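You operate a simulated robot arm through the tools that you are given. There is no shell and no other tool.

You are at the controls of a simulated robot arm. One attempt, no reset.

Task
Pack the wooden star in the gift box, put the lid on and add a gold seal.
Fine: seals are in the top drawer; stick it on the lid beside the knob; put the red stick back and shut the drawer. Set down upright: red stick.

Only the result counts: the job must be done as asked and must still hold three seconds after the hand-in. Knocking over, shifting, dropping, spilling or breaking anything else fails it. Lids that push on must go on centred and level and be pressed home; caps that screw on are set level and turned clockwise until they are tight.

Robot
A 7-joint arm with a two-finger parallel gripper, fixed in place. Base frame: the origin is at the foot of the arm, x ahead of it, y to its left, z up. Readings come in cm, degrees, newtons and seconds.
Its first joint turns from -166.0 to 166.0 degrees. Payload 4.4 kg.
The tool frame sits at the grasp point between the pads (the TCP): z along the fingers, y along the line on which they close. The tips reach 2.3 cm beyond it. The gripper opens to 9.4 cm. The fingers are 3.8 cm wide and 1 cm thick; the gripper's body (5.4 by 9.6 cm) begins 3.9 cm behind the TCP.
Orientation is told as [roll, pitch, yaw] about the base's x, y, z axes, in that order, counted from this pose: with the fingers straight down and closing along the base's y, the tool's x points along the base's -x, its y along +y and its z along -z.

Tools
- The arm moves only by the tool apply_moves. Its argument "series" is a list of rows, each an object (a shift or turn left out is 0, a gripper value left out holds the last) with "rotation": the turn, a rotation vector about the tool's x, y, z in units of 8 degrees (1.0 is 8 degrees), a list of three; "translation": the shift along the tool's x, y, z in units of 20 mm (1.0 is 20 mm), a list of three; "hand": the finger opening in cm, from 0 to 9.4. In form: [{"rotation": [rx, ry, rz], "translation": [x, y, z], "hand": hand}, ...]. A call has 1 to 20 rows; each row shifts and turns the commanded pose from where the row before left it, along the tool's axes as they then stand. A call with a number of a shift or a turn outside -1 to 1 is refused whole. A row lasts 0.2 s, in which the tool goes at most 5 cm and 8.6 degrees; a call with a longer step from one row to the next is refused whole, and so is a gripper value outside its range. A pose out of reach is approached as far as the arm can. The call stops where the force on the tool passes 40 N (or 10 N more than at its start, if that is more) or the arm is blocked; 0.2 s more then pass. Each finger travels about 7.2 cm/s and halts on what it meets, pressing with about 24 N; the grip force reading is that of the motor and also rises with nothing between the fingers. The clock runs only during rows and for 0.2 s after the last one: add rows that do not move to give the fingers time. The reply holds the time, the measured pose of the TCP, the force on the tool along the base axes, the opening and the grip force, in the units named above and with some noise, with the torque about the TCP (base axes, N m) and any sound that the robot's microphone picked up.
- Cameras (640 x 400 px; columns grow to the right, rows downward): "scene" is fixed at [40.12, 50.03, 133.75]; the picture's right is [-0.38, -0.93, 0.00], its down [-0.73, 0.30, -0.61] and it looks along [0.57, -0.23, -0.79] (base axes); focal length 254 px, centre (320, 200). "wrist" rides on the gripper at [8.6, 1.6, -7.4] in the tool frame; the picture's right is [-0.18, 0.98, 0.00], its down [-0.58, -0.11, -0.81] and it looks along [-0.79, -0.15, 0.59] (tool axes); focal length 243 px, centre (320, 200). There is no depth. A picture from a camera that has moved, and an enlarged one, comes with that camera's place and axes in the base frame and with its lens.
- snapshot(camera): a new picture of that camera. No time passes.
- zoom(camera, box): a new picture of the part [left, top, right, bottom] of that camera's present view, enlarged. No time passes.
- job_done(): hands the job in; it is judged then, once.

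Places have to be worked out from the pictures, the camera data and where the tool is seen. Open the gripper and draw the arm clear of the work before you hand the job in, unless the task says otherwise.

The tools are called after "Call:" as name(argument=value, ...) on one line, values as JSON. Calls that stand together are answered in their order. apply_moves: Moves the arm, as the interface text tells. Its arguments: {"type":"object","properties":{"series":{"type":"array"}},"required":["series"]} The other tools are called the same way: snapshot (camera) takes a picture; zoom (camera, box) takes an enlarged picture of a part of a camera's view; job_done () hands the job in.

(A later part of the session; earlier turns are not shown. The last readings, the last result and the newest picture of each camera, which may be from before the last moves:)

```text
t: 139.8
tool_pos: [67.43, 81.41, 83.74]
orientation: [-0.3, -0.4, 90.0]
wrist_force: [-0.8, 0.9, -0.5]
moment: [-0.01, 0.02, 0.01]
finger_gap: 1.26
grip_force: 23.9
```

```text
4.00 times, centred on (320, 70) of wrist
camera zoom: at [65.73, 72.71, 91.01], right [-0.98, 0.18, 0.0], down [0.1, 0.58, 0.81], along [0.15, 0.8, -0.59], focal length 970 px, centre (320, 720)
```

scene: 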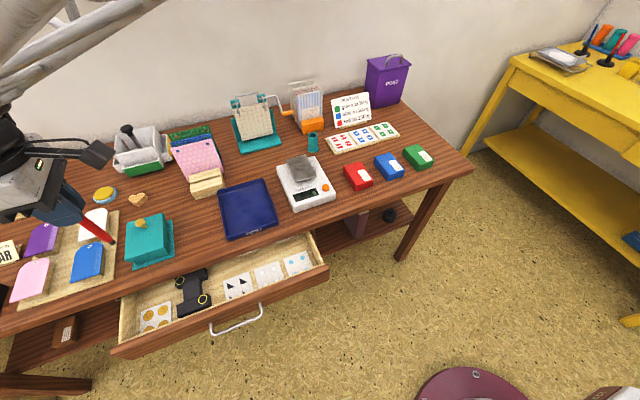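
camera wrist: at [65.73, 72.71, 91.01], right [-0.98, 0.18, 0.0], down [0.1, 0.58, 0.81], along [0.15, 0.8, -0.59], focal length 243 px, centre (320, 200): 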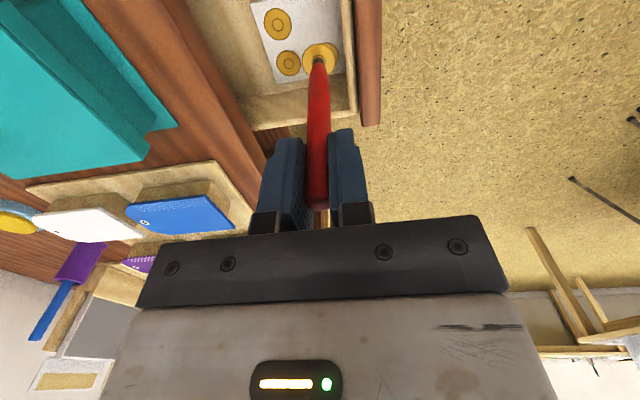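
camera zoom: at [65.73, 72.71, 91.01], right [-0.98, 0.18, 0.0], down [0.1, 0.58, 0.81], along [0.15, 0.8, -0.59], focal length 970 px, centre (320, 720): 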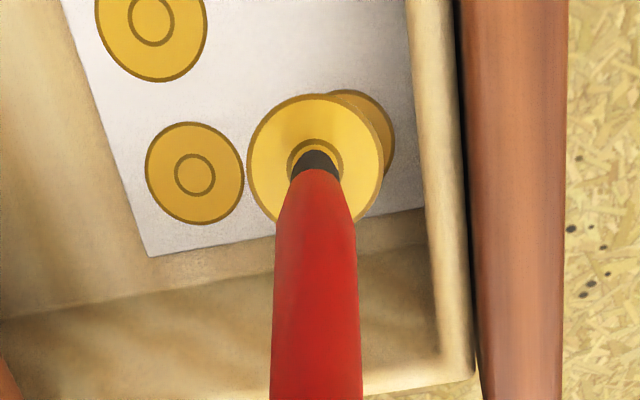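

The gold seal is stuck, centred, on the tip. I raise straight out of the drawer and move over the lid, aiming the seal at ≈(83.9, 77.8), in front of the knob (knob at 87.4, 77.9).

Call:
apply_moves(series=[{"translation": [0, 0, -0.8]}, {"translation": [0, 0, -0.8]}, {"translation": [0, 0, -0.8]}, {"translation": [0, 0, -0.8]}, {"translation": [0, 0, -0.8]}, {"translation": [0, 0, -0.8]}, {"translation": [0, 0, -0.8]}, {"translation": [0, 0, -0.8]}, {"translation": [0, 0, -0.8]}, {"translation": [0.164, -0.83, 0]}, {"translation": [0.164, -0.83, 0]}, {"translation": [0.164, -0.83, 0]}, {"translation": [0.164, -0.83, 0]}, {"translation": [0.164, -0.83, 0]}, {"translation": [0.164, -0.83, 0]}, {"translation": [0.164, -0.83, 0]}, {"translation": [0.164, -0.83, 0]}, {"translation": [0.164, -0.83, 0]}, {"translation": [0, -0.83, 0]}, {"translation": [0, 0, 0]}])

Call:
snapshot(camera="wrist")

Call:
zoom(camera="wrist", box=[220, 0, 420, 125])

Call:
zoom(camera="scene", box=[60, 180, 220, 280])

```text
t: 144.0
tool_pos: [84.02, 78.33, 98.14]
orientation: [-0.3, -0.3, 90.0]
wrist_force: [0.4, 0.7, -0.4]
moment: [0.01, 0.0, 0.01]
finger_gap: 1.24
grip_force: 23.7
```

```text
taken
camera wrist: at [82.29, 69.59, 105.46], right [-0.98, 0.18, 0.0], down [0.1, 0.58, 0.81], along [0.15, 0.8, -0.59], focal length 243 px, centre (320, 200)
```

wrist: 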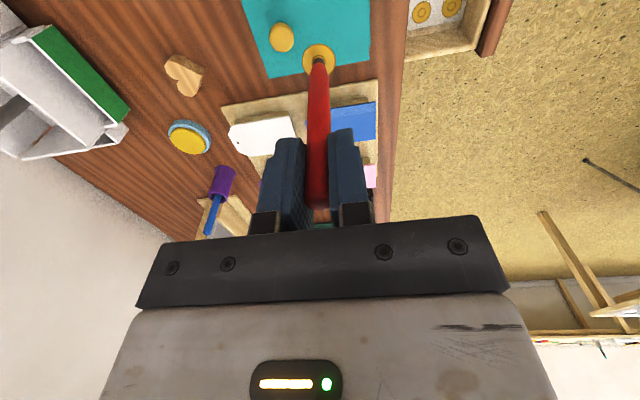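

```text
3.20 times, centred on (320, 62) of wrist
camera zoom: at [82.29, 69.59, 105.46], right [-0.98, 0.18, 0.0], down [0.1, 0.58, 0.81], along [0.15, 0.8, -0.59], focal length 776 px, centre (320, 640)
```

zoom: 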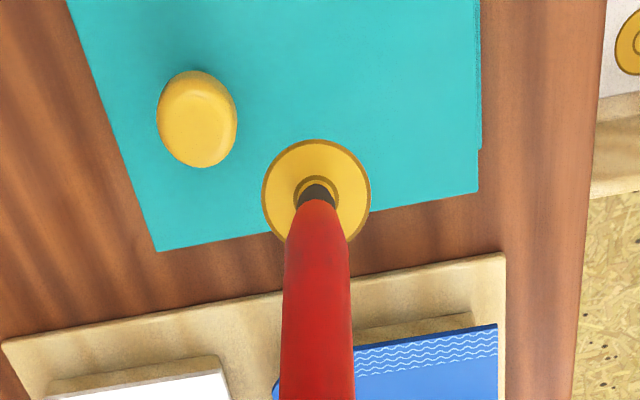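

```text
4.00 times, centred on (140, 230) of scene
camera zoom: at [40.12, 50.03, 133.75], right [-0.38, -0.93, 0.0], down [-0.73, 0.3, -0.61], along [0.57, -0.23, -0.79], focal length 1015 px, centre (1040, 80)
```

zoom: 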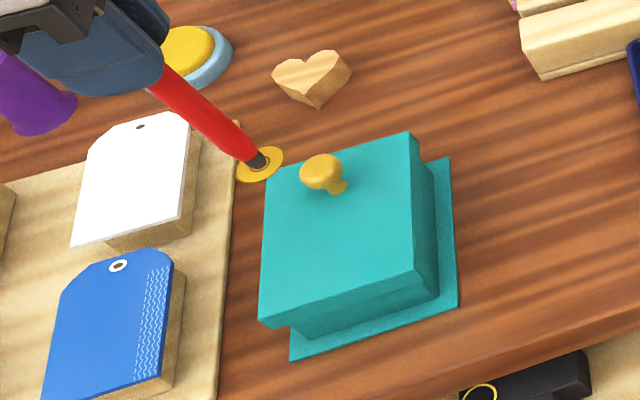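

Seal hovers ~3.5 cm in front of the knob over the lid. I lower, going slowly for the last centimetre.

Call:
apply_moves(series=[{"translation": [-0.05, 0, 0.6]}, {"translation": [0, 0, 0.7]}, {"translation": [0, 0, 0.7]}, {"translation": [0, 0, 0.7]}, {"translation": [0, 0, 0.4]}, {"translation": [0, 0, 0]}])

Call:
zoom(camera="wrist", box=[220, 0, 420, 125])

Call:
zoom(camera="scene", box=[60, 180, 220, 280])

```text
t: 145.4
tool_pos: [84.05, 78.47, 92.05]
orientation: [-0.4, -0.3, 89.9]
wrist_force: [0.1, -0.9, -0.3]
moment: [-0.02, 0.03, -0.02]
finger_gap: 1.24
grip_force: 24.1
```

```text
3.20 times, centred on (320, 62) of wrist
camera zoom: at [82.32, 69.79, 99.24], right [-0.98, 0.18, 0.0], down [0.1, 0.58, 0.81], along [0.15, 0.8, -0.59], focal length 776 px, centre (320, 640)
```

zoom: 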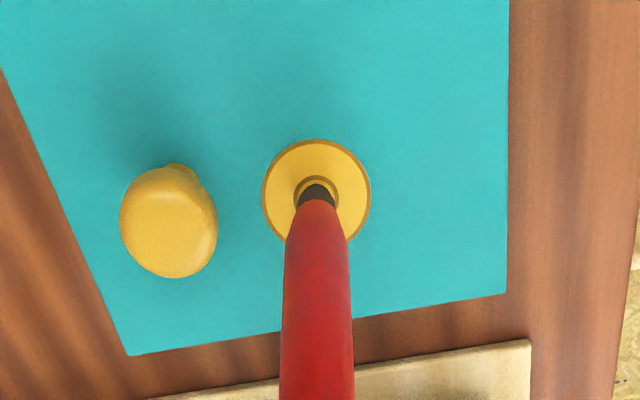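

```text
4.00 times, centred on (140, 230) of scene
camera zoom: at [40.12, 50.03, 133.75], right [-0.38, -0.93, 0.0], down [-0.73, 0.3, -0.61], along [0.57, -0.23, -0.79], focal length 1015 px, centre (1040, 80)
```

zoom: 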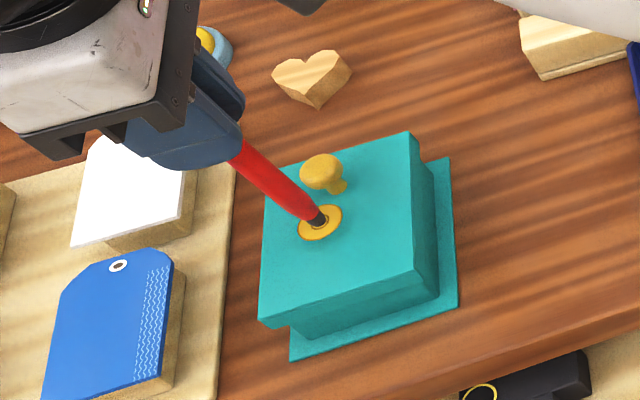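

About 1.5 cm above the lid. I continue with small steps until contact.

Call:
apply_moves(series=[{"translation": [0, 0, 0.15]}, {"translation": [0, 0, 0.15]}, {"translation": [0, 0, 0.1]}, {"translation": [0, 0, 0.05]}, {"translation": [0, 0, 0]}])

Call:
zoom(camera="scene", box=[110, 200, 190, 250])

```text
t: 146.6
tool_pos: [83.88, 78.62, 90.88]
orientation: [-0.4, -0.4, 89.9]
wrist_force: [-0.1, 0.8, -0.4]
moment: [0.01, 0.0, 0.02]
finger_gap: 1.24
grip_force: 24.0
```

```text
8.00 times, centred on (150, 225) of scene
camera zoom: at [40.12, 50.03, 133.75], right [-0.38, -0.93, 0.0], down [-0.73, 0.3, -0.61], along [0.57, -0.23, -0.79], focal length 2030 px, centre (1680, 0)
```

zoom: 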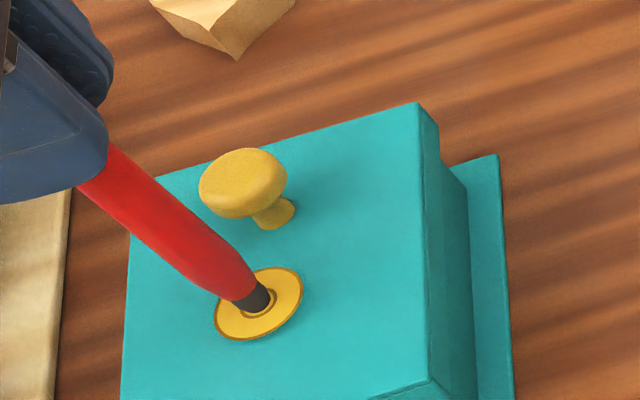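

Very close now; 1 mm steps.

Call:
apply_moves(series=[{"translation": [0, 0, 0.05]}, {"translation": [0, 0, 0.05]}, {"translation": [0, 0, 0.05]}, {"translation": [0, 0, 0]}])

Call:
zoom(camera="scene", box=[110, 200, 190, 250])

```text
t: 147.6
tool_pos: [83.94, 78.54, 90.81]
orientation: [-0.3, -0.4, 90.0]
wrist_force: [0.4, 0.1, -0.5]
moment: [-0.01, -0.05, 0.02]
finger_gap: 1.24
grip_force: 23.7
```

```text
8.00 times, centred on (150, 225) of scene
camera zoom: at [40.12, 50.03, 133.75], right [-0.38, -0.93, 0.0], down [-0.73, 0.3, -0.61], along [0.57, -0.23, -0.79], focal length 2030 px, centre (1680, 0)
```

zoom: 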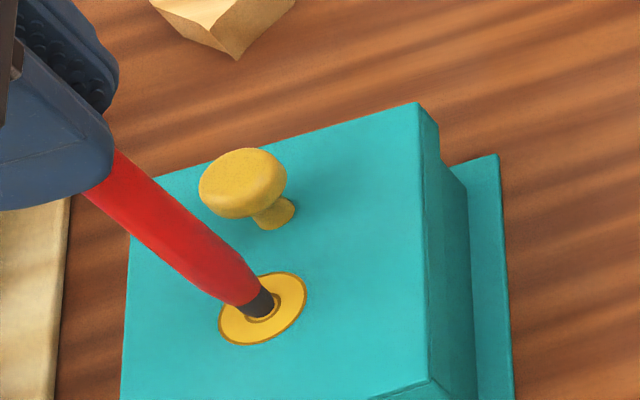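

Still no contact force. I continue down in 1 mm steps.

Call:
apply_moves(series=[{"translation": [0, 0, 0.05]}, {"translation": [0, 0, 0.05]}, {"translation": [0, 0, 0.05]}, {"translation": [0, 0, 0]}])

Call:
zoom(camera="scene", box=[110, 200, 190, 250])

```text
t: 148.6
tool_pos: [84.06, 78.54, 90.59]
orientation: [-0.3, -0.5, 90.0]
wrist_force: [0.1, 0.4, 13.1]
moment: [0.05, 0.01, -0.03]
finger_gap: 1.26
grip_force: 23.9
```

```text
8.00 times, centred on (150, 225) of scene
camera zoom: at [40.12, 50.03, 133.75], right [-0.38, -0.93, 0.0], down [-0.73, 0.3, -0.61], along [0.57, -0.23, -0.79], focal length 2030 px, centre (1680, 0)
```

zoom: 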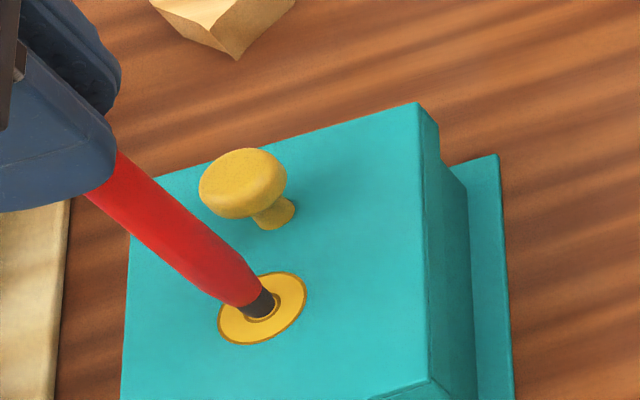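

Contact at ~13 N. I press slightly more and hold, then lift gently to see if the seal stays on the lid.

Call:
apply_moves(series=[{"translation": [0, 0, 0.05]}, {"translation": [0, 0, 0.03]}, {"translation": [0, 0, 0]}, {"translation": [0, 0, 0]}, {"translation": [0, 0, 0]}])

Call:
apply_moves(series=[{"translation": [0, 0, -0.1]}, {"translation": [0, 0, -0.15]}, {"translation": [0, 0, -0.25]}, {"translation": [0, 0, -0.5]}, {"translation": [0, 0, 0]}])

Call:
zoom(camera="scene", box=[110, 200, 190, 250])

Call:
zoom(camera="wrist", box=[220, 0, 420, 125])

```text
t: 150.0
tool_pos: [84.04, 78.68, 90.63]
orientation: [-0.5, -0.4, 90.0]
wrist_force: [0.3, -0.3, 4.0]
moment: [-0.02, -0.09, -0.02]
finger_gap: 1.25
grip_force: 23.7
stopped in row 5: the force on the tool passed its limit at 40 N (the readings are from after the stop); the commanded pose is now the measured one
```

```text
t: 151.2
tool_pos: [83.97, 78.5, 92.51]
orientation: [-0.5, -0.6, 90.0]
wrist_force: [0.4, -0.3, -0.1]
moment: [0.02, -0.01, 0.01]
finger_gap: 1.28
grip_force: 24.0
```

```text
8.00 times, centred on (150, 225) of scene
camera zoom: at [40.12, 50.03, 133.75], right [-0.38, -0.93, 0.0], down [-0.73, 0.3, -0.61], along [0.57, -0.23, -0.79], focal length 2030 px, centre (1680, 0)
```

zoom: 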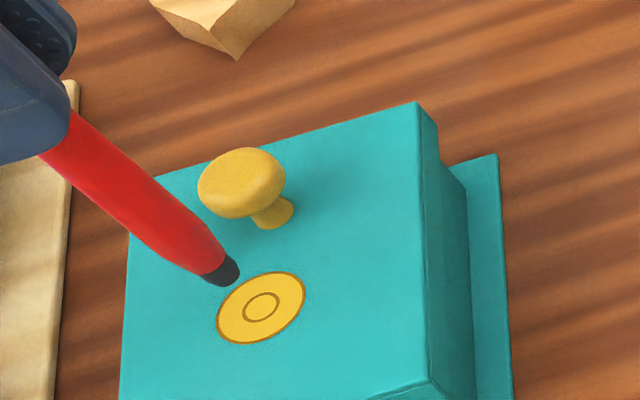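

```text
3.20 times, centred on (320, 62) of wrist
camera zoom: at [82.19, 69.81, 99.75], right [-0.98, 0.18, -0.01], down [0.1, 0.57, 0.81], along [0.15, 0.8, -0.58], focal length 776 px, centre (320, 640)
```

zoom: 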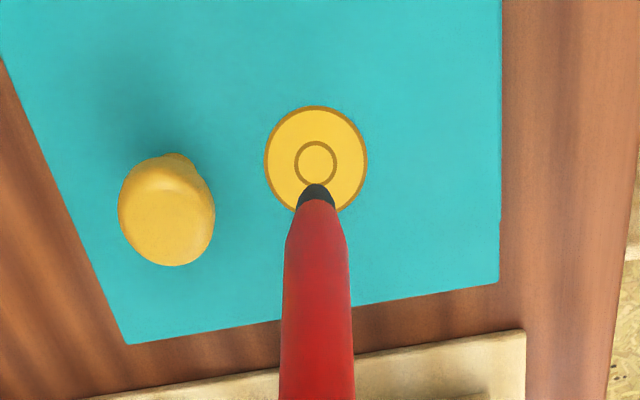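

The seal sits on the lid beside the knob. Now I take the stick back: up to z≈104 and along the same route to the cup.

Call:
apply_moves(series=[{"translation": [0, 0, -0.9], "rotation": [-0.075, -0.06, 0]}, {"translation": [0, 0, -1]}, {"translation": [0, 0, -1]}, {"translation": [0, 0, -1]}, {"translation": [0, 0, -1]}, {"translation": [0, 0, -1]}, {"translation": [0.9, 0.11, 0]}, {"translation": [0.9, 0.11, 0]}, {"translation": [0.9, 0.11, 0]}, {"translation": [0.9, 0.11, 0]}, {"translation": [0.9, 0.11, 0]}, {"translation": [0.9, 0.11, 0]}, {"translation": [0.9, 0.11, 0]}, {"translation": [0.9, 0.11, 0]}, {"translation": [0.9, 0.11, 0]}, {"translation": [0.9, 0.11, 0]}, {"translation": [0.9, 0.11, 0]}, {"translation": [0.9, 0.11, 0]}, {"translation": [0.9, 0.11, 0]}, {"translation": [0.9, 0.11, 0]}])

Call:
apply_moves(series=[{"translation": [0.9, 0.11, 0]}, {"translation": [0.9, 0.11, 0]}, {"translation": [0.9, 0.11, 0]}, {"translation": [0.9, 0.11, 0]}, {"translation": [0.9, 0, 0]}, {"translation": [0.9, -0.3, 0]}, {"translation": [0.9, -0.6, 0]}, {"translation": [0.9, -0.8, 0]}, {"translation": [0.9, -0.9, 0]}, {"translation": [0.9, -0.9, 0]}, {"translation": [0.9, -0.9, 0]}, {"translation": [0.5, -0.9, 0]}, {"translation": [0.3, -0.9, 0]}, {"translation": [0, -0.9, 0]}, {"translation": [0, -0.9, 0]}, {"translation": [0, -0.9, 0]}, {"translation": [0, 0, 0]}, {"translation": [0, 0, 0]}])

Call:
snapshot(camera="wrist")

Call:
snapshot(camera="scene")

```text
t: 155.4
tool_pos: [81.03, 53.17, 103.9]
orientation: [0.2, -1.1, 90.0]
wrist_force: [-0.6, -0.5, 0.1]
moment: [0.01, -0.01, 0.01]
finger_gap: 1.25
grip_force: 23.9
```

```text
t: 159.2
tool_pos: [98.02, 31.6, 103.45]
orientation: [0.1, -0.9, 90.1]
wrist_force: [-0.7, 1.2, -0.6]
moment: [-0.02, 0.01, 0.02]
finger_gap: 1.22
grip_force: 23.9
```

```text
taken
camera wrist: at [96.2, 22.92, 110.64], right [-0.98, 0.18, 0.01], down [0.11, 0.57, 0.82], along [0.15, 0.8, -0.58], focal length 243 px, centre (320, 200)
```

wrist: 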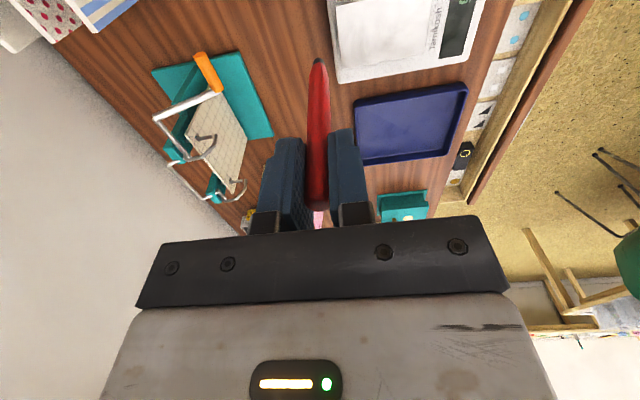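

```text
taken
```

scene: 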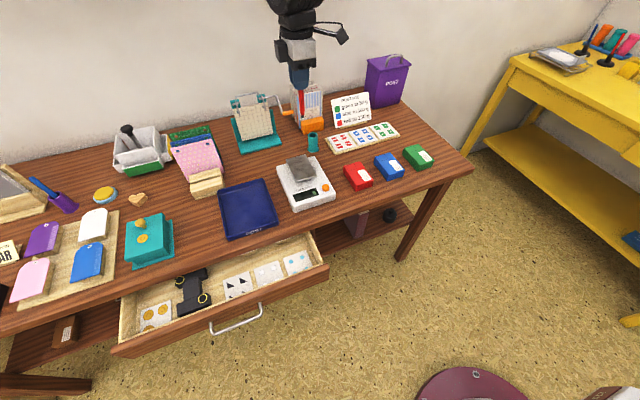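

I zoom the scene on the stick to judge its lean against true vertical.

Call:
zoom(camera="scene", box=[260, 50, 360, 160])

Call:
zoom(camera="wrist", box=[220, 0, 420, 125])

```text
3.64 times, centred on (310, 105) of scene
camera zoom: at [40.12, 50.03, 133.75], right [-0.38, -0.93, 0.0], down [-0.73, 0.3, -0.61], along [0.57, -0.23, -0.79], focal length 923 px, centre (356, 546)
```

zoom: 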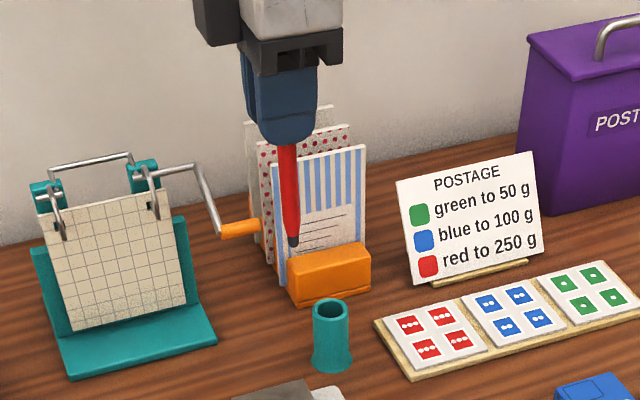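

```text
3.20 times, centred on (320, 62) of wrist
camera zoom: at [96.2, 22.92, 110.64], right [-0.98, 0.18, 0.01], down [0.11, 0.57, 0.82], along [0.15, 0.8, -0.58], focal length 776 px, centre (320, 640)
```

zoom: 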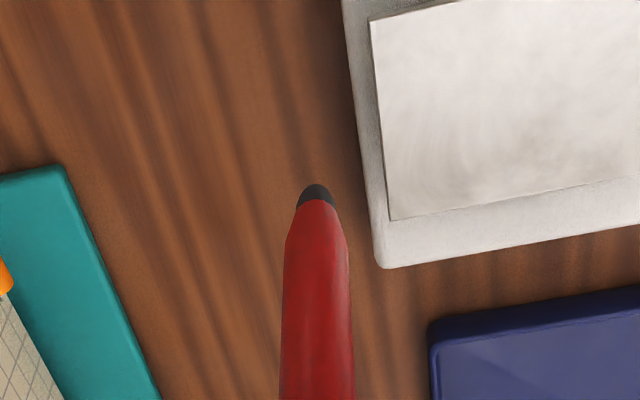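

The stick is nearly vertical; I add a ~1.6° correction and move over the cup at z≈103.5 for alignment.

Call:
apply_moves(series=[{"translation": [0.6, -0.7, 0], "rotation": [0, -0.2, 0]}, {"translation": [0.6, -0.7, 0]}, {"translation": [0.6, -0.7, 0]}, {"translation": [0.55, -0.7, 0]}, {"translation": [0, 0, 0]}, {"translation": [0, 0, 0]}])

Call:
zoom(camera="wrist", box=[220, 0, 420, 125])

Call:
zoom(camera="scene", box=[260, 50, 360, 160])

```text
t: 160.6
tool_pos: [103.46, 27.12, 103.36]
orientation: [0.2, -2.6, 90.0]
wrist_force: [-0.5, -1.1, -0.1]
moment: [0.0, 0.01, -0.01]
finger_gap: 1.25
grip_force: 23.8
```

```text
3.20 times, centred on (320, 62) of wrist
camera zoom: at [101.73, 18.16, 110.26], right [-0.98, 0.18, 0.01], down [0.11, 0.54, 0.83], along [0.15, 0.82, -0.56], focal length 776 px, centre (320, 640)
```

zoom: 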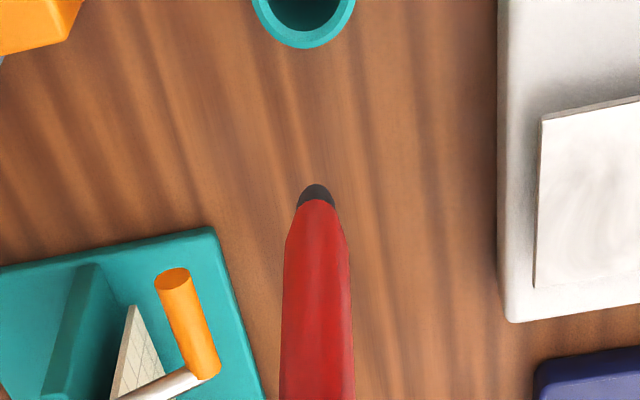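

```text
3.64 times, centred on (310, 105) of scene
camera zoom: at [40.12, 50.03, 133.75], right [-0.38, -0.93, 0.0], down [-0.73, 0.3, -0.61], along [0.57, -0.23, -0.79], focal length 923 px, centre (356, 546)
```

zoom: 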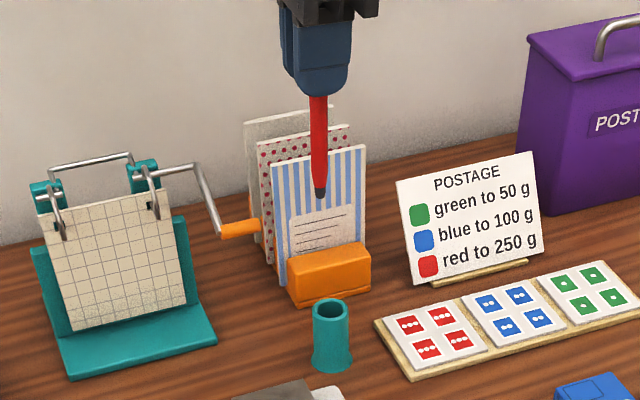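

Tip ≈(103.25, 26.7), cup centre ≈(103.5, 26.8). I lower with a small correction until the tip is ~1–2 cm above the rim, then re-check.

Call:
apply_moves(series=[{"translation": [0.03, -0.03, 0.8]}, {"translation": [0.03, -0.03, 0.8]}, {"translation": [0.03, -0.03, 0.8]}, {"translation": [0.03, 0, 0.8]}, {"translation": [0.03, 0, 0.8]}, {"translation": [0.03, 0, 0.8]}, {"translation": [0, 0, 0]}, {"translation": [0, 0, 0]}])

Call:
zoom(camera="wrist", box=[240, 0, 400, 100])

Call:
zoom(camera="scene", box=[280, 80, 350, 160])

```text
t: 162.4
tool_pos: [103.57, 27.05, 93.7]
orientation: [0.2, -2.5, 90.0]
wrist_force: [0.2, 0.4, 0.0]
moment: [0.0, 0.0, 0.02]
finger_gap: 1.28
grip_force: 24.0
```

```text
4.00 times, centred on (320, 50) of wrist
camera zoom: at [101.9, 18.2, 100.58], right [-0.98, 0.18, 0.01], down [0.11, 0.54, 0.83], along [0.15, 0.82, -0.56], focal length 970 px, centre (320, 800)
```

zoom: 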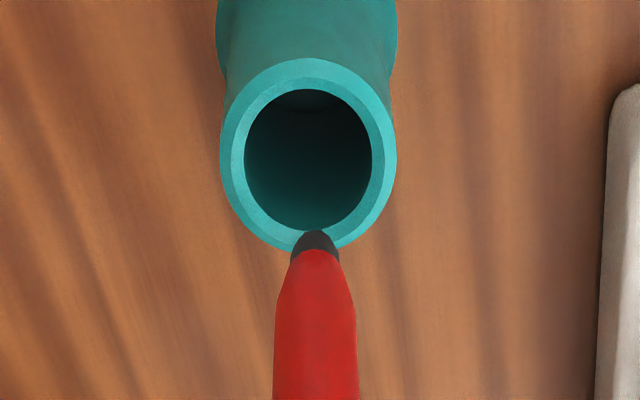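

```text
5.00 times, centred on (315, 120) of scene
camera zoom: at [40.12, 50.03, 133.75], right [-0.38, -0.93, 0.0], down [-0.73, 0.3, -0.61], along [0.57, -0.23, -0.79], focal length 1269 px, centre (345, 600)
```

zoom: 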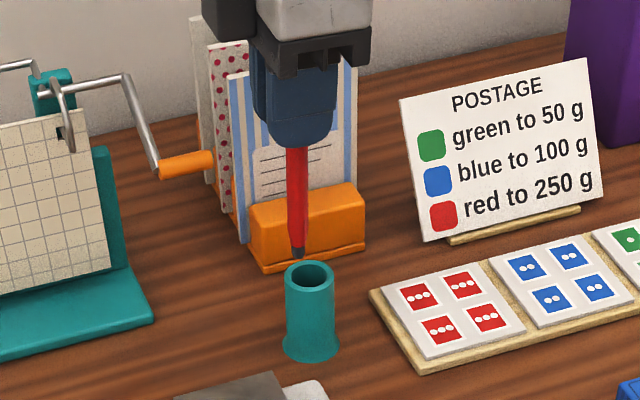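

Contact heights (seal and lid) imply the tip is actually ~11.3 cm below the TCP, so the stick was already vertical before my tilt. I undo the 2.6° tilt and re-check against the cup.

Call:
apply_moves(series=[{"rotation": [0, 0.16, 0]}, {"rotation": [0, 0.16, 0]}, {"translation": [0, 0, 0]}, {"translation": [0, 0, 0]}])

Call:
zoom(camera="wrist", box=[240, 0, 400, 100])

Call:
zoom(camera="scene", box=[280, 80, 350, 160])

```text
t: 163.4
tool_pos: [103.5, 27.19, 93.68]
orientation: [0.2, -0.1, 90.0]
wrist_force: [0.1, 0.3, 0.1]
moment: [0.0, -0.01, 0.0]
finger_gap: 1.22
grip_force: 24.0
```

```text
4.00 times, centred on (320, 50) of wrist
camera zoom: at [101.88, 18.51, 100.98], right [-0.98, 0.18, 0.0], down [0.11, 0.58, 0.81], along [0.15, 0.79, -0.59], focal length 970 px, centre (320, 800)
```

zoom: 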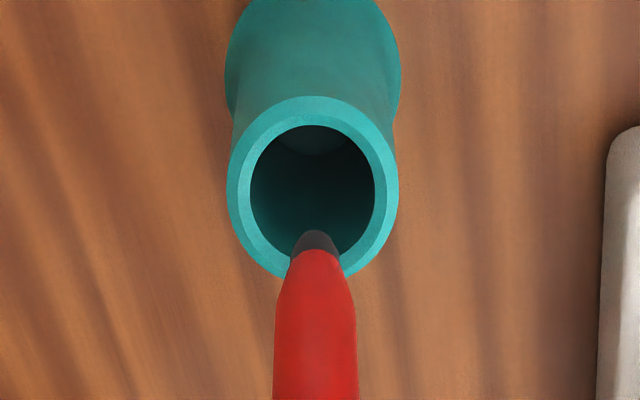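

```text
5.00 times, centred on (315, 120) of scene
camera zoom: at [40.12, 50.03, 133.75], right [-0.38, -0.93, 0.0], down [-0.73, 0.3, -0.61], along [0.57, -0.23, -0.79], focal length 1269 px, centre (345, 600)
```

zoom: 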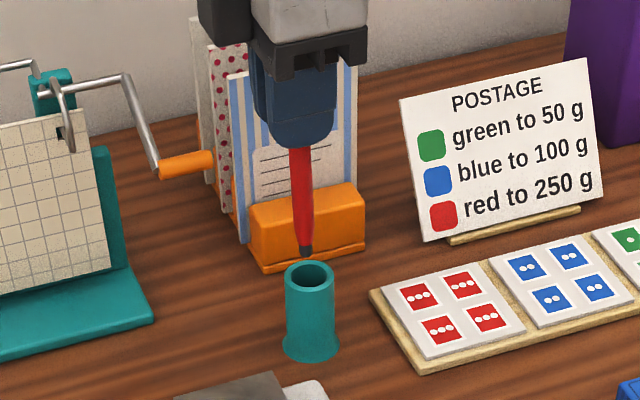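

Tip is now within ~2 mm of the cup's axis in both views. I lower 3 cm so the tip enters the cup and check.

Call:
apply_moves(series=[{"translation": [0.06, 0, 0.3]}, {"translation": [0, 0, 0.4]}, {"translation": [0, 0, 0.4]}, {"translation": [0, 0, 0.4]}, {"translation": [0, 0, 0]}])

Call:
zoom(camera="wrist", box=[240, 0, 400, 100])

Call:
zoom(camera="scene", box=[280, 80, 350, 160])

```text
t: 164.6
tool_pos: [103.51, 27.16, 90.74]
orientation: [0.3, 0.0, 89.9]
wrist_force: [0.8, 0.2, -0.6]
moment: [-0.02, -0.01, 0.01]
finger_gap: 1.22
grip_force: 23.6
```

```text
4.00 times, centred on (320, 50) of wrist
camera zoom: at [101.85, 18.4, 98.03], right [-0.98, 0.18, 0.0], down [0.11, 0.58, 0.81], along [0.15, 0.79, -0.59], focal length 970 px, centre (320, 800)
```

zoom: 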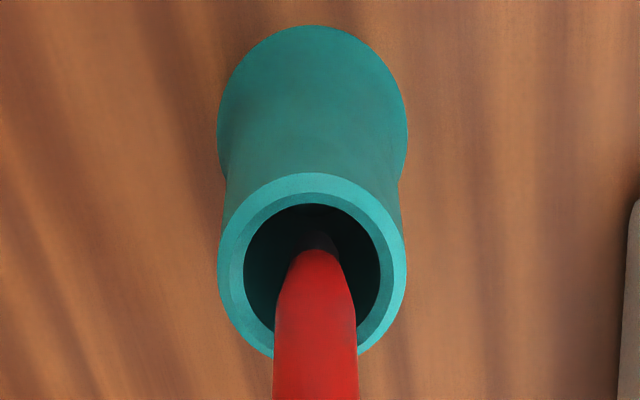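

```text
5.00 times, centred on (315, 120) of scene
camera zoom: at [40.12, 50.03, 133.75], right [-0.38, -0.93, 0.0], down [-0.73, 0.3, -0.61], along [0.57, -0.23, -0.79], focal length 1269 px, centre (345, 600)
```

zoom: 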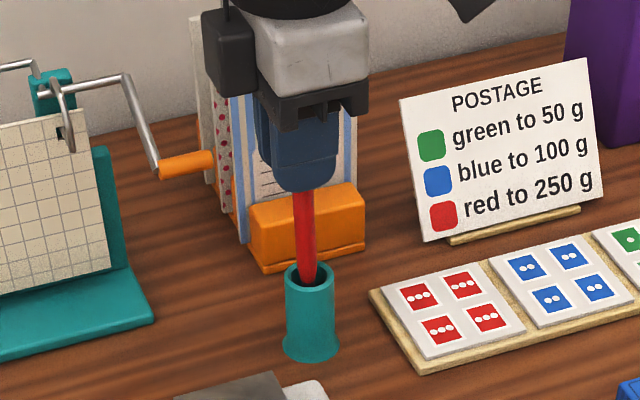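

The tip is inside the cup, no contact. I lower ~3.6 cm more, then the final bit in small steps.

Call:
apply_moves(series=[{"translation": [0, 0, 0.4]}, {"translation": [0, 0, 0.4]}, {"translation": [0, 0, 0.4]}, {"translation": [0, 0, 0.4]}, {"translation": [0, 0, 0.2]}, {"translation": [0, 0, 0]}])

Call:
zoom(camera="scene", box=[280, 80, 350, 160])

```text
t: 166.0
tool_pos: [103.6, 27.0, 87.13]
orientation: [0.2, 0.0, 90.0]
wrist_force: [0.7, -0.5, -0.5]
moment: [0.01, -0.02, 0.05]
finger_gap: 1.23
grip_force: 24.2
```

```text
5.00 times, centred on (315, 120) of scene
camera zoom: at [40.12, 50.03, 133.75], right [-0.38, -0.93, 0.0], down [-0.73, 0.3, -0.61], along [0.57, -0.23, -0.79], focal length 1269 px, centre (345, 600)
```

zoom: 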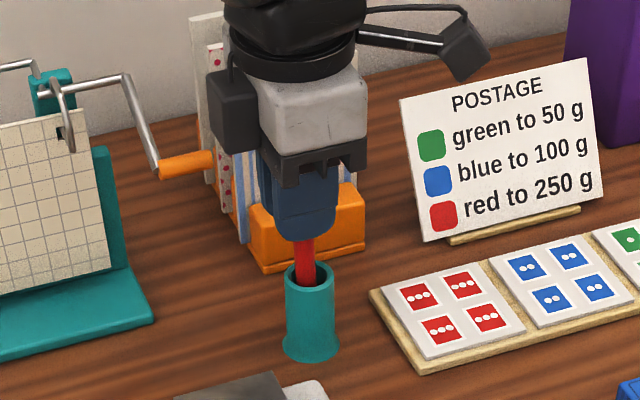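

Now final small steps until the stick's tip touches the cup floor.

Call:
apply_moves(series=[{"translation": [0, 0, 0.06]}, {"translation": [0, 0, 0.06]}, {"translation": [0, 0, 0.06]}, {"translation": [0, 0, 0.06]}, {"translation": [0, 0, 0]}])

```text
t: 167.2
tool_pos: [103.5, 27.04, 86.6]
orientation: [0.2, 0.0, 90.0]
wrist_force: [0.0, 0.5, 0.5]
moment: [0.02, -0.01, 0.0]
finger_gap: 1.24
grip_force: 23.9
```

Call:
apply_moves(series=[{"translation": [0, 0, 0.05]}, {"translation": [0, 0, 0.05]}, {"translation": [0, 0, 0]}])

```text
t: 168.0
tool_pos: [103.63, 27.03, 86.38]
orientation: [0.2, -0.1, 90.0]
wrist_force: [-0.3, -1.5, 13.0]
moment: [-0.17, 0.11, 0.01]
finger_gap: 1.23
grip_force: 23.6
```

Tip has reached the cup floor (13 N at z≈86.4, near the original 86.2). I ease off slightly and open the fingers slowly.

Call:
apply_moves(series=[{"translation": [0, 0, -0.04]}, {"translation": [0, 0, 0], "hand": 1.6}, {"translation": [0, 0, 0], "hand": 2.2}, {"translation": [0, 0, 0], "hand": 3.0}, {"translation": [0, 0, 0], "hand": 3.6}, {"translation": [0, 0, 0]}])

Call:
snapshot(camera="wrist")

Call:
zoom(camera="scene", box=[280, 80, 350, 160])

```text
t: 169.4
tool_pos: [103.59, 27.14, 86.43]
orientation: [0.2, 0.0, 90.0]
wrist_force: [0.1, 0.5, -0.2]
moment: [-0.02, 0.04, 0.01]
finger_gap: 3.56
grip_force: 0.0
```

```text
taken
camera wrist: at [101.92, 18.39, 93.71], right [-0.98, 0.18, 0.0], down [0.11, 0.58, 0.81], along [0.15, 0.79, -0.59], focal length 243 px, centre (320, 200)
```

wrist: 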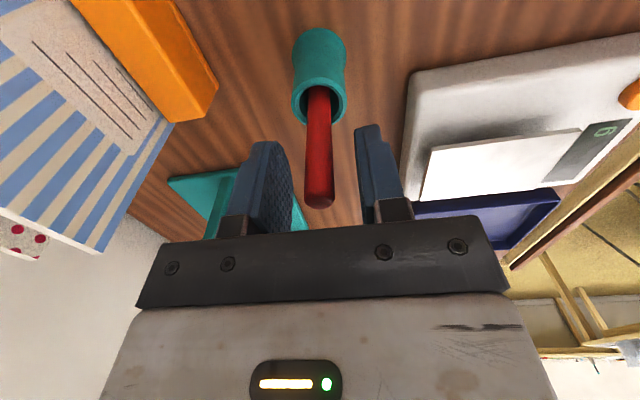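

```text
5.00 times, centred on (315, 120) of scene
camera zoom: at [40.12, 50.03, 133.75], right [-0.38, -0.93, 0.0], down [-0.73, 0.3, -0.61], along [0.57, -0.23, -0.79], focal length 1269 px, centre (345, 600)
```

zoom: 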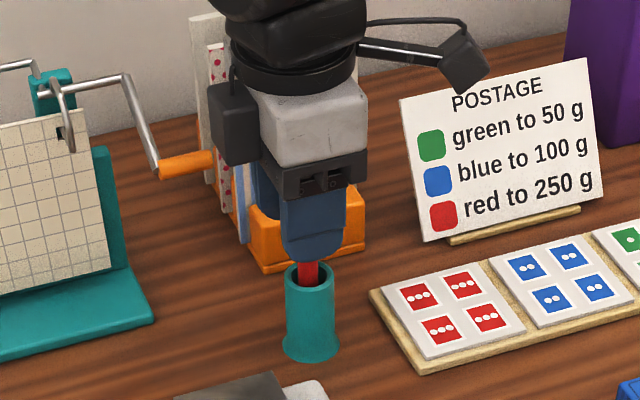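

The stick is released and stands in the cup. I rise straight up clear of it.

Call:
apply_moves(series=[{"translation": [0, 0, -0.4]}, {"translation": [0, 0, -0.7]}, {"translation": [0, 0, -0.9]}, {"translation": [0, 0, -1]}, {"translation": [0, 0, -1]}, {"translation": [0, 0, -1]}, {"translation": [0, 0, -1]}, {"translation": [0, 0, -1]}, {"translation": [0, 0, -1]}, {"translation": [0, 0, 0]}])

Call:
snapshot(camera="wrist")

Call:
zoom(camera="scene", box=[220, 60, 380, 160])

```text
t: 171.6
tool_pos: [103.73, 27.17, 102.65]
orientation: [0.2, 0.0, 90.0]
wrist_force: [1.2, -0.3, -0.1]
moment: [-0.03, 0.0, 0.01]
finger_gap: 3.63
grip_force: 0.1
```

```text
taken
camera wrist: at [102.04, 18.35, 109.89], right [-0.98, 0.18, 0.0], down [0.11, 0.58, 0.81], along [0.15, 0.79, -0.59], focal length 243 px, centre (320, 200)
```

wrist: 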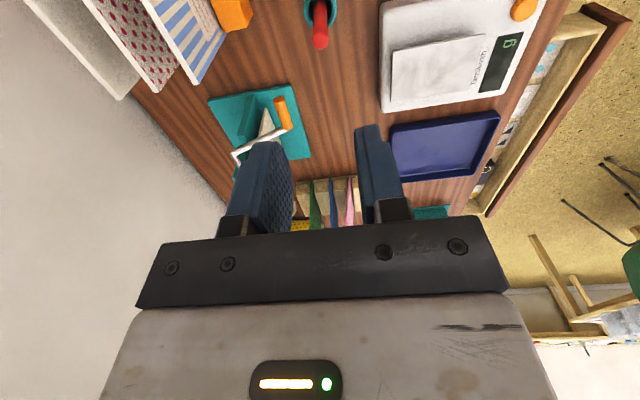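

```text
4.00 times, centred on (300, 110) of scene
camera zoom: at [40.12, 50.03, 133.75], right [-0.38, -0.93, 0.0], down [-0.73, 0.3, -0.61], along [0.57, -0.23, -0.79], focal length 1015 px, centre (400, 560)
```

zoom: 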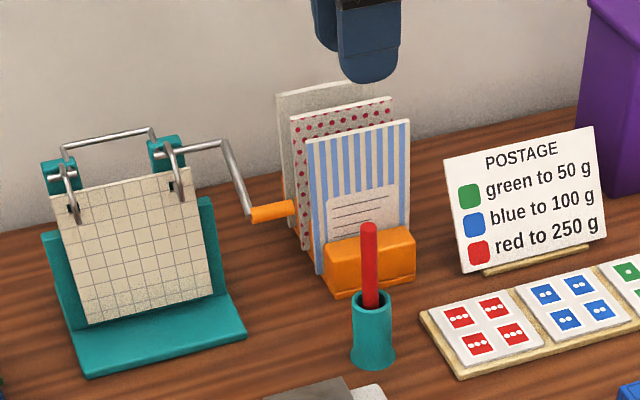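

The stick is back upright just as it was. Next, shutting the drawer: I travel back to the pose in front of the drawer.

Call:
apply_moves(series=[{"translation": [0, 0.97, 0]}, {"translation": [0, 0.97, 0]}, {"translation": [0, 0.97, 0]}, {"translation": [0, 0.97, 0]}, {"translation": [0, 0.97, 0]}, {"translation": [0, 0.97, 0]}, {"translation": [-0.9, 0.97, 0]}, {"translation": [-0.9, 0.97, 0]}, {"translation": [-0.9, 0.97, 0]}, {"translation": [-0.9, 0.97, 0]}, {"translation": [-0.9, 0.97, 0]}, {"translation": [-0.9, 0.97, 0]}, {"translation": [-0.9, 0.97, 0]}, {"translation": [-0.9, 0.97, 0]}, {"translation": [-0.9, 0.97, 0]}, {"translation": [-0.9, 0.97, 0]}, {"translation": [-0.9, 0.97, 0]}, {"translation": [-0.9, 0.97, 0]}, {"translation": [-0.9, 0.97, 0]}, {"translation": [-0.9, 0.97, 0]}])

Call:
apply_moves(series=[{"translation": [-0.9, 0.97, 0.5]}, {"translation": [-0.9, 0.97, 0.5]}, {"translation": [-0.9, 0.97, 0.5]}, {"translation": [-0.9, 0.97, 0.5]}, {"translation": [-0.9, 0.97, 0.5]}, {"translation": [-0.35, 0.97, 0.5]}, {"translation": [-0.35, 0.97, 0.5]}, {"translation": [0, 0, 0.5]}, {"translation": [0, 0, 0]}, {"translation": [0, 0, 0]}])

Call:
snapshot(camera="wrist")

```text
t: 175.8
tool_pos: [64.82, 52.29, 102.53]
orientation: [0.2, 0.0, 90.1]
wrist_force: [-0.4, 0.8, 0.4]
moment: [-0.02, 0.0, -0.02]
finger_gap: 3.57
grip_force: 0.1
```

```text
t: 178.0
tool_pos: [51.08, 62.5, 94.54]
orientation: [0.2, 0.0, 90.0]
wrist_force: [-0.1, -0.5, -0.4]
moment: [0.01, -0.01, -0.04]
finger_gap: 3.58
grip_force: 0.1
```

```text
taken
camera wrist: at [49.48, 53.81, 101.94], right [-0.98, 0.18, 0.0], down [0.11, 0.58, 0.81], along [0.15, 0.79, -0.59], focal length 243 px, centre (320, 200)
```

wrist: 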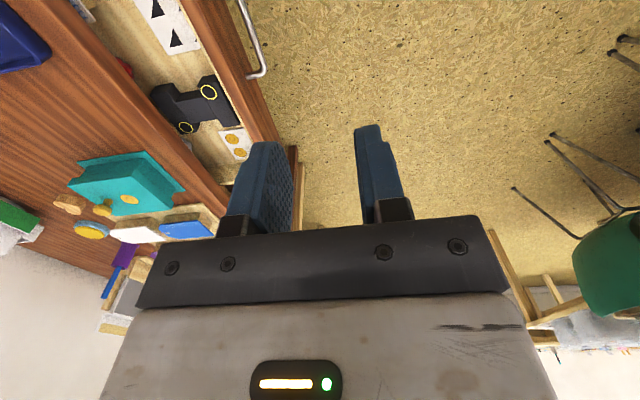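

Tilt to horizontal again and lower to handle height (z≈67.5) in front of the bar.

Call:
apply_moves(series=[{"rotation": [1, 0, 0]}, {"rotation": [1, 0, 0]}, {"rotation": [1, 0, 0]}, {"rotation": [1, 0, 0]}, {"rotation": [1, 0, 0]}, {"rotation": [1, 0, 0]}, {"rotation": [1, 0, 0]}, {"rotation": [1, 0, 0]}, {"rotation": [1, 0, 0]}, {"rotation": [1, 0, 0]}, {"rotation": [1, 0, 0]}, {"rotation": [0.27, 0, 0]}, {"rotation": [0, 0, 0]}])

Call:
apply_moves(series=[{"translation": [0, 1, 0]}, {"translation": [0, 1, 0]}, {"translation": [0, 1, 0]}, {"translation": [0, 1, 0]}, {"translation": [0, 1, 0]}, {"translation": [0, 1, 0]}, {"translation": [0, 1, 0]}, {"translation": [0, 1, 0]}, {"translation": [0, 1, 0]}, {"translation": [0, 1, 0]}, {"translation": [0, 1, 0]}, {"translation": [0, 1, 0]}, {"translation": [0, 1, 0]}, {"translation": [0, 0.45, 0]}, {"translation": [0, 0, 0]}, {"translation": [0, 0, 0]}])

Call:
snapshot(camera="wrist")

Call:
snapshot(camera="scene")

```text
t: 180.8
tool_pos: [51.32, 62.67, 94.77]
orientation: [-90.0, 0.0, 90.0]
wrist_force: [-0.3, 0.2, 0.3]
moment: [0.03, 0.02, -0.02]
finger_gap: 3.61
grip_force: 0.0
```

```text
t: 184.2
tool_pos: [51.14, 62.57, 67.74]
orientation: [-89.8, 0.1, 90.0]
wrist_force: [-0.8, 0.7, 0.5]
moment: [-0.01, -0.01, 0.01]
finger_gap: 3.62
grip_force: 0.1
```

```text
taken
camera wrist: at [43.65, 53.98, 66.04], right [0.0, 0.18, -0.98], down [-0.81, 0.58, 0.11], along [0.59, 0.79, 0.15], focal length 243 px, centre (320, 200)
```

wrist: 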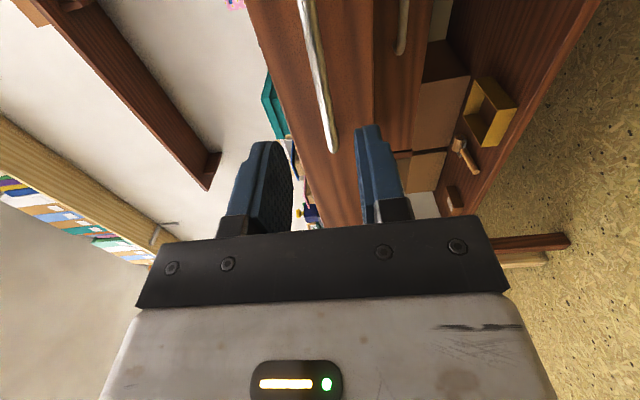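

```text
taken
```

scene: 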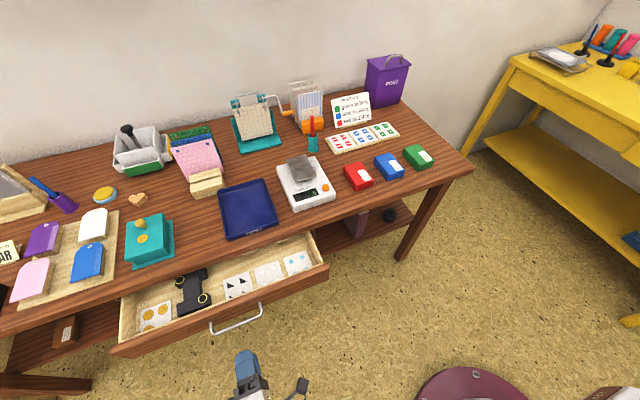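

Bar at ≈(60.5, –, 67.6), aligned with the tool axis. I advance, grip the bar at the same spot, then push the drawer in.

Call:
apply_moves(series=[{"translation": [0, 0, 0.8]}, {"translation": [0, 0, 0.8]}, {"translation": [0, 0, 0.8]}, {"translation": [0, 0, 0.8]}, {"translation": [0, 0, 0.5]}, {"translation": [0, 0, 0.35]}, {"translation": [0, 0, 0]}, {"translation": [0, 0, 0]}])

Call:
snapshot(camera="wrist")

Call:
zoom(camera="scene", box=[160, 260, 320, 360])

```text
t: 186.0
tool_pos: [59.3, 62.53, 67.62]
orientation: [-90.0, 0.0, 90.0]
wrist_force: [-0.7, 0.1, 0.5]
moment: [0.01, -0.04, 0.03]
finger_gap: 3.61
grip_force: 0.0
```

```text
taken
camera wrist: at [51.75, 53.86, 65.97], right [0.0, 0.18, -0.98], down [-0.81, 0.58, 0.11], along [0.59, 0.79, 0.15], focal length 243 px, centre (320, 200)
```

wrist: 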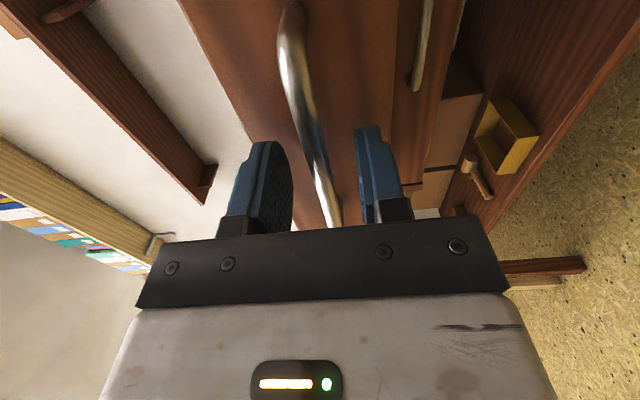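

```text
4.00 times, centred on (240, 310) of scene
camera zoom: at [40.12, 50.03, 133.75], right [-0.38, -0.93, 0.0], down [-0.73, 0.3, -0.61], along [0.57, -0.23, -0.79], focal length 1015 px, centre (640, -240)
```

zoom: 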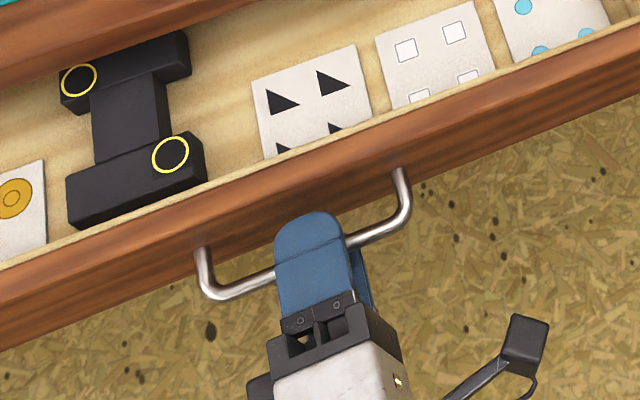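

Bar between the pads; I close on it and begin pushing the drawer back in.

Call:
apply_moves(series=[{"translation": [0, 0, 0], "hand": 2.5}, {"translation": [0, 0, 0], "hand": 1.5}, {"translation": [0, 0, 0], "hand": 0.7}, {"translation": [0, 0, 0]}, {"translation": [0, 0, 0]}, {"translation": [0, 0, 0.2]}, {"translation": [0, 0, 0.35]}, {"translation": [0, 0, 0.5]}, {"translation": [0, 0, 0.5]}, {"translation": [0, 0, 0.5]}, {"translation": [0, 0, 0.5]}, {"translation": [0, 0, 0.5]}, {"translation": [0, 0, 0.5]}, {"translation": [0, 0, 0]}])

Call:
zoom(camera="scene", box=[100, 220, 340, 370])

```text
t: 188.9
tool_pos: [66.2, 62.5, 67.58]
orientation: [-89.8, 0.1, 89.9]
wrist_force: [-0.5, -1.4, -4.6]
moment: [0.29, 0.03, -0.4]
finger_gap: 1.0
grip_force: 44.8
stopped in row 14: the force on the tool passed its limit at 41 N (the readings are from after the stop); the commanded pose is now the measured one
```

```text
2.67 times, centred on (220, 295) of scene
camera zoom: at [40.12, 50.03, 133.75], right [-0.38, -0.93, 0.0], down [-0.73, 0.3, -0.61], along [0.57, -0.23, -0.79], focal length 677 px, centre (587, -53)
```

zoom: 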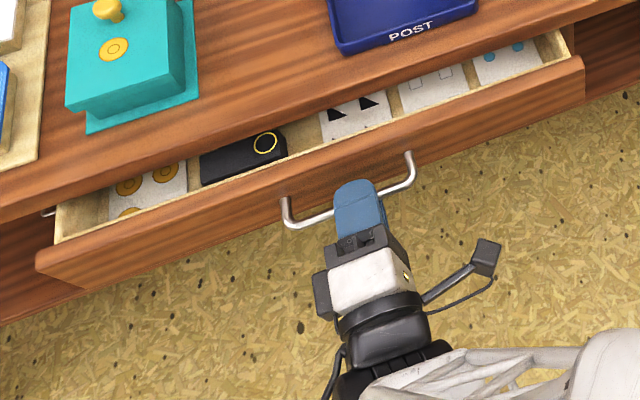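

A momentary force peak stopped the push at x≈66; residual force is small. I continue more gently.

Call:
apply_moves(series=[{"translation": [0, 0, 0.1]}, {"translation": [0, 0, 0.2]}, {"translation": [0, 0, 0.3]}, {"translation": [0, 0, 0.3]}, {"translation": [0, 0, 0.3]}, {"translation": [0, 0, 0.3]}, {"translation": [0, 0, 0.3]}, {"translation": [0, 0, 0.3]}, {"translation": [0, 0, 0.3]}, {"translation": [0, 0, 0.3]}, {"translation": [0, 0, 0.2]}, {"translation": [0, 0, 0.1]}, {"translation": [0, 0, 0]}])

Call:
zoom(camera="scene", box=[100, 220, 340, 370])

```text
t: 191.7
tool_pos: [72.33, 62.5, 67.6]
orientation: [-89.9, 0.0, 89.9]
wrist_force: [-0.2, -0.3, -1.7]
moment: [0.23, -0.01, 0.21]
finger_gap: 0.98
grip_force: 44.7
```

```text
2.67 times, centred on (220, 295) of scene
camera zoom: at [40.12, 50.03, 133.75], right [-0.38, -0.93, 0.0], down [-0.73, 0.3, -0.61], along [0.57, -0.23, -0.79], focal length 677 px, centre (587, -53)
```

zoom: 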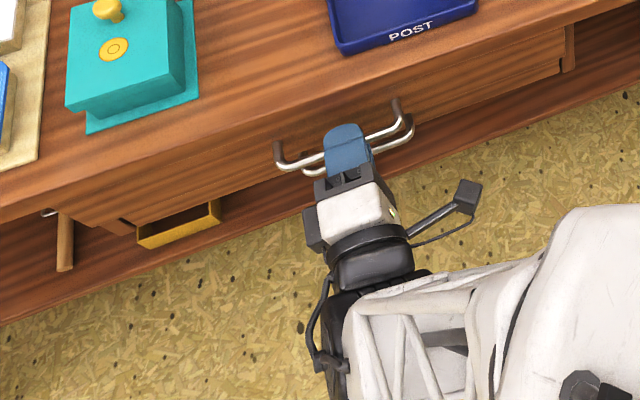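

About 3 cm left. I push slowly until it seats against its stop.

Call:
apply_moves(series=[{"translation": [0, 0, 0.15]}, {"translation": [0, 0, 0.25]}, {"translation": [0, 0, 0.25]}, {"translation": [0, 0, 0.25]}, {"translation": [0, 0, 0.2]}, {"translation": [0, 0, 0.15]}, {"translation": [0, 0, 0.1]}, {"translation": [0, 0, 0]}])

Call:
zoom(camera="scene", box=[160, 230, 320, 330])

```text
t: 193.5
tool_pos: [75.02, 62.53, 67.7]
orientation: [-89.9, 0.0, 90.0]
wrist_force: [0.8, -1.1, 4.5]
moment: [0.14, -0.09, 1.24]
finger_gap: 0.97
grip_force: 45.1
```

```text
4.00 times, centred on (240, 280) of scene
camera zoom: at [40.12, 50.03, 133.75], right [-0.38, -0.93, 0.0], down [-0.73, 0.3, -0.61], along [0.57, -0.23, -0.79], focal length 1015 px, centre (640, -120)
```

zoom: 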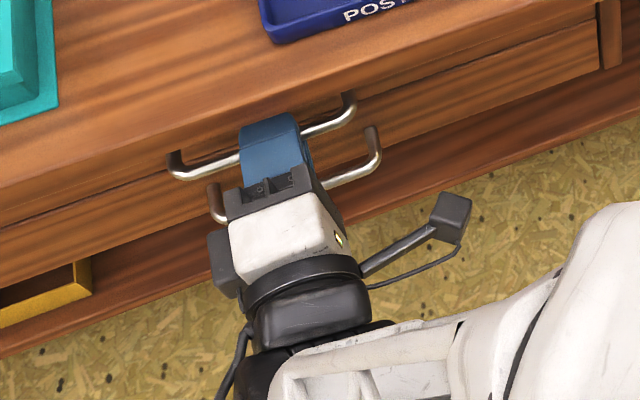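

Nearly at the original position. I press a few more millimetres until it stops.

Call:
apply_moves(series=[{"translation": [0, 0, 0.08]}, {"translation": [0, 0, 0.08]}, {"translation": [0, 0, 0.05]}, {"translation": [0, 0, 0]}])

```text
t: 193.9
tool_pos: [74.99, 62.51, 67.54]
orientation: [-89.9, 0.2, 90.0]
wrist_force: [-17.4, -9.6, 13.1]
moment: [0.33, -0.12, -0.2]
finger_gap: 0.98
grip_force: 45.0
stopped in row 2: the force on the tool passed its limit at 49 N (the readings are from after the stop); the commanded pose is now the measured one
```

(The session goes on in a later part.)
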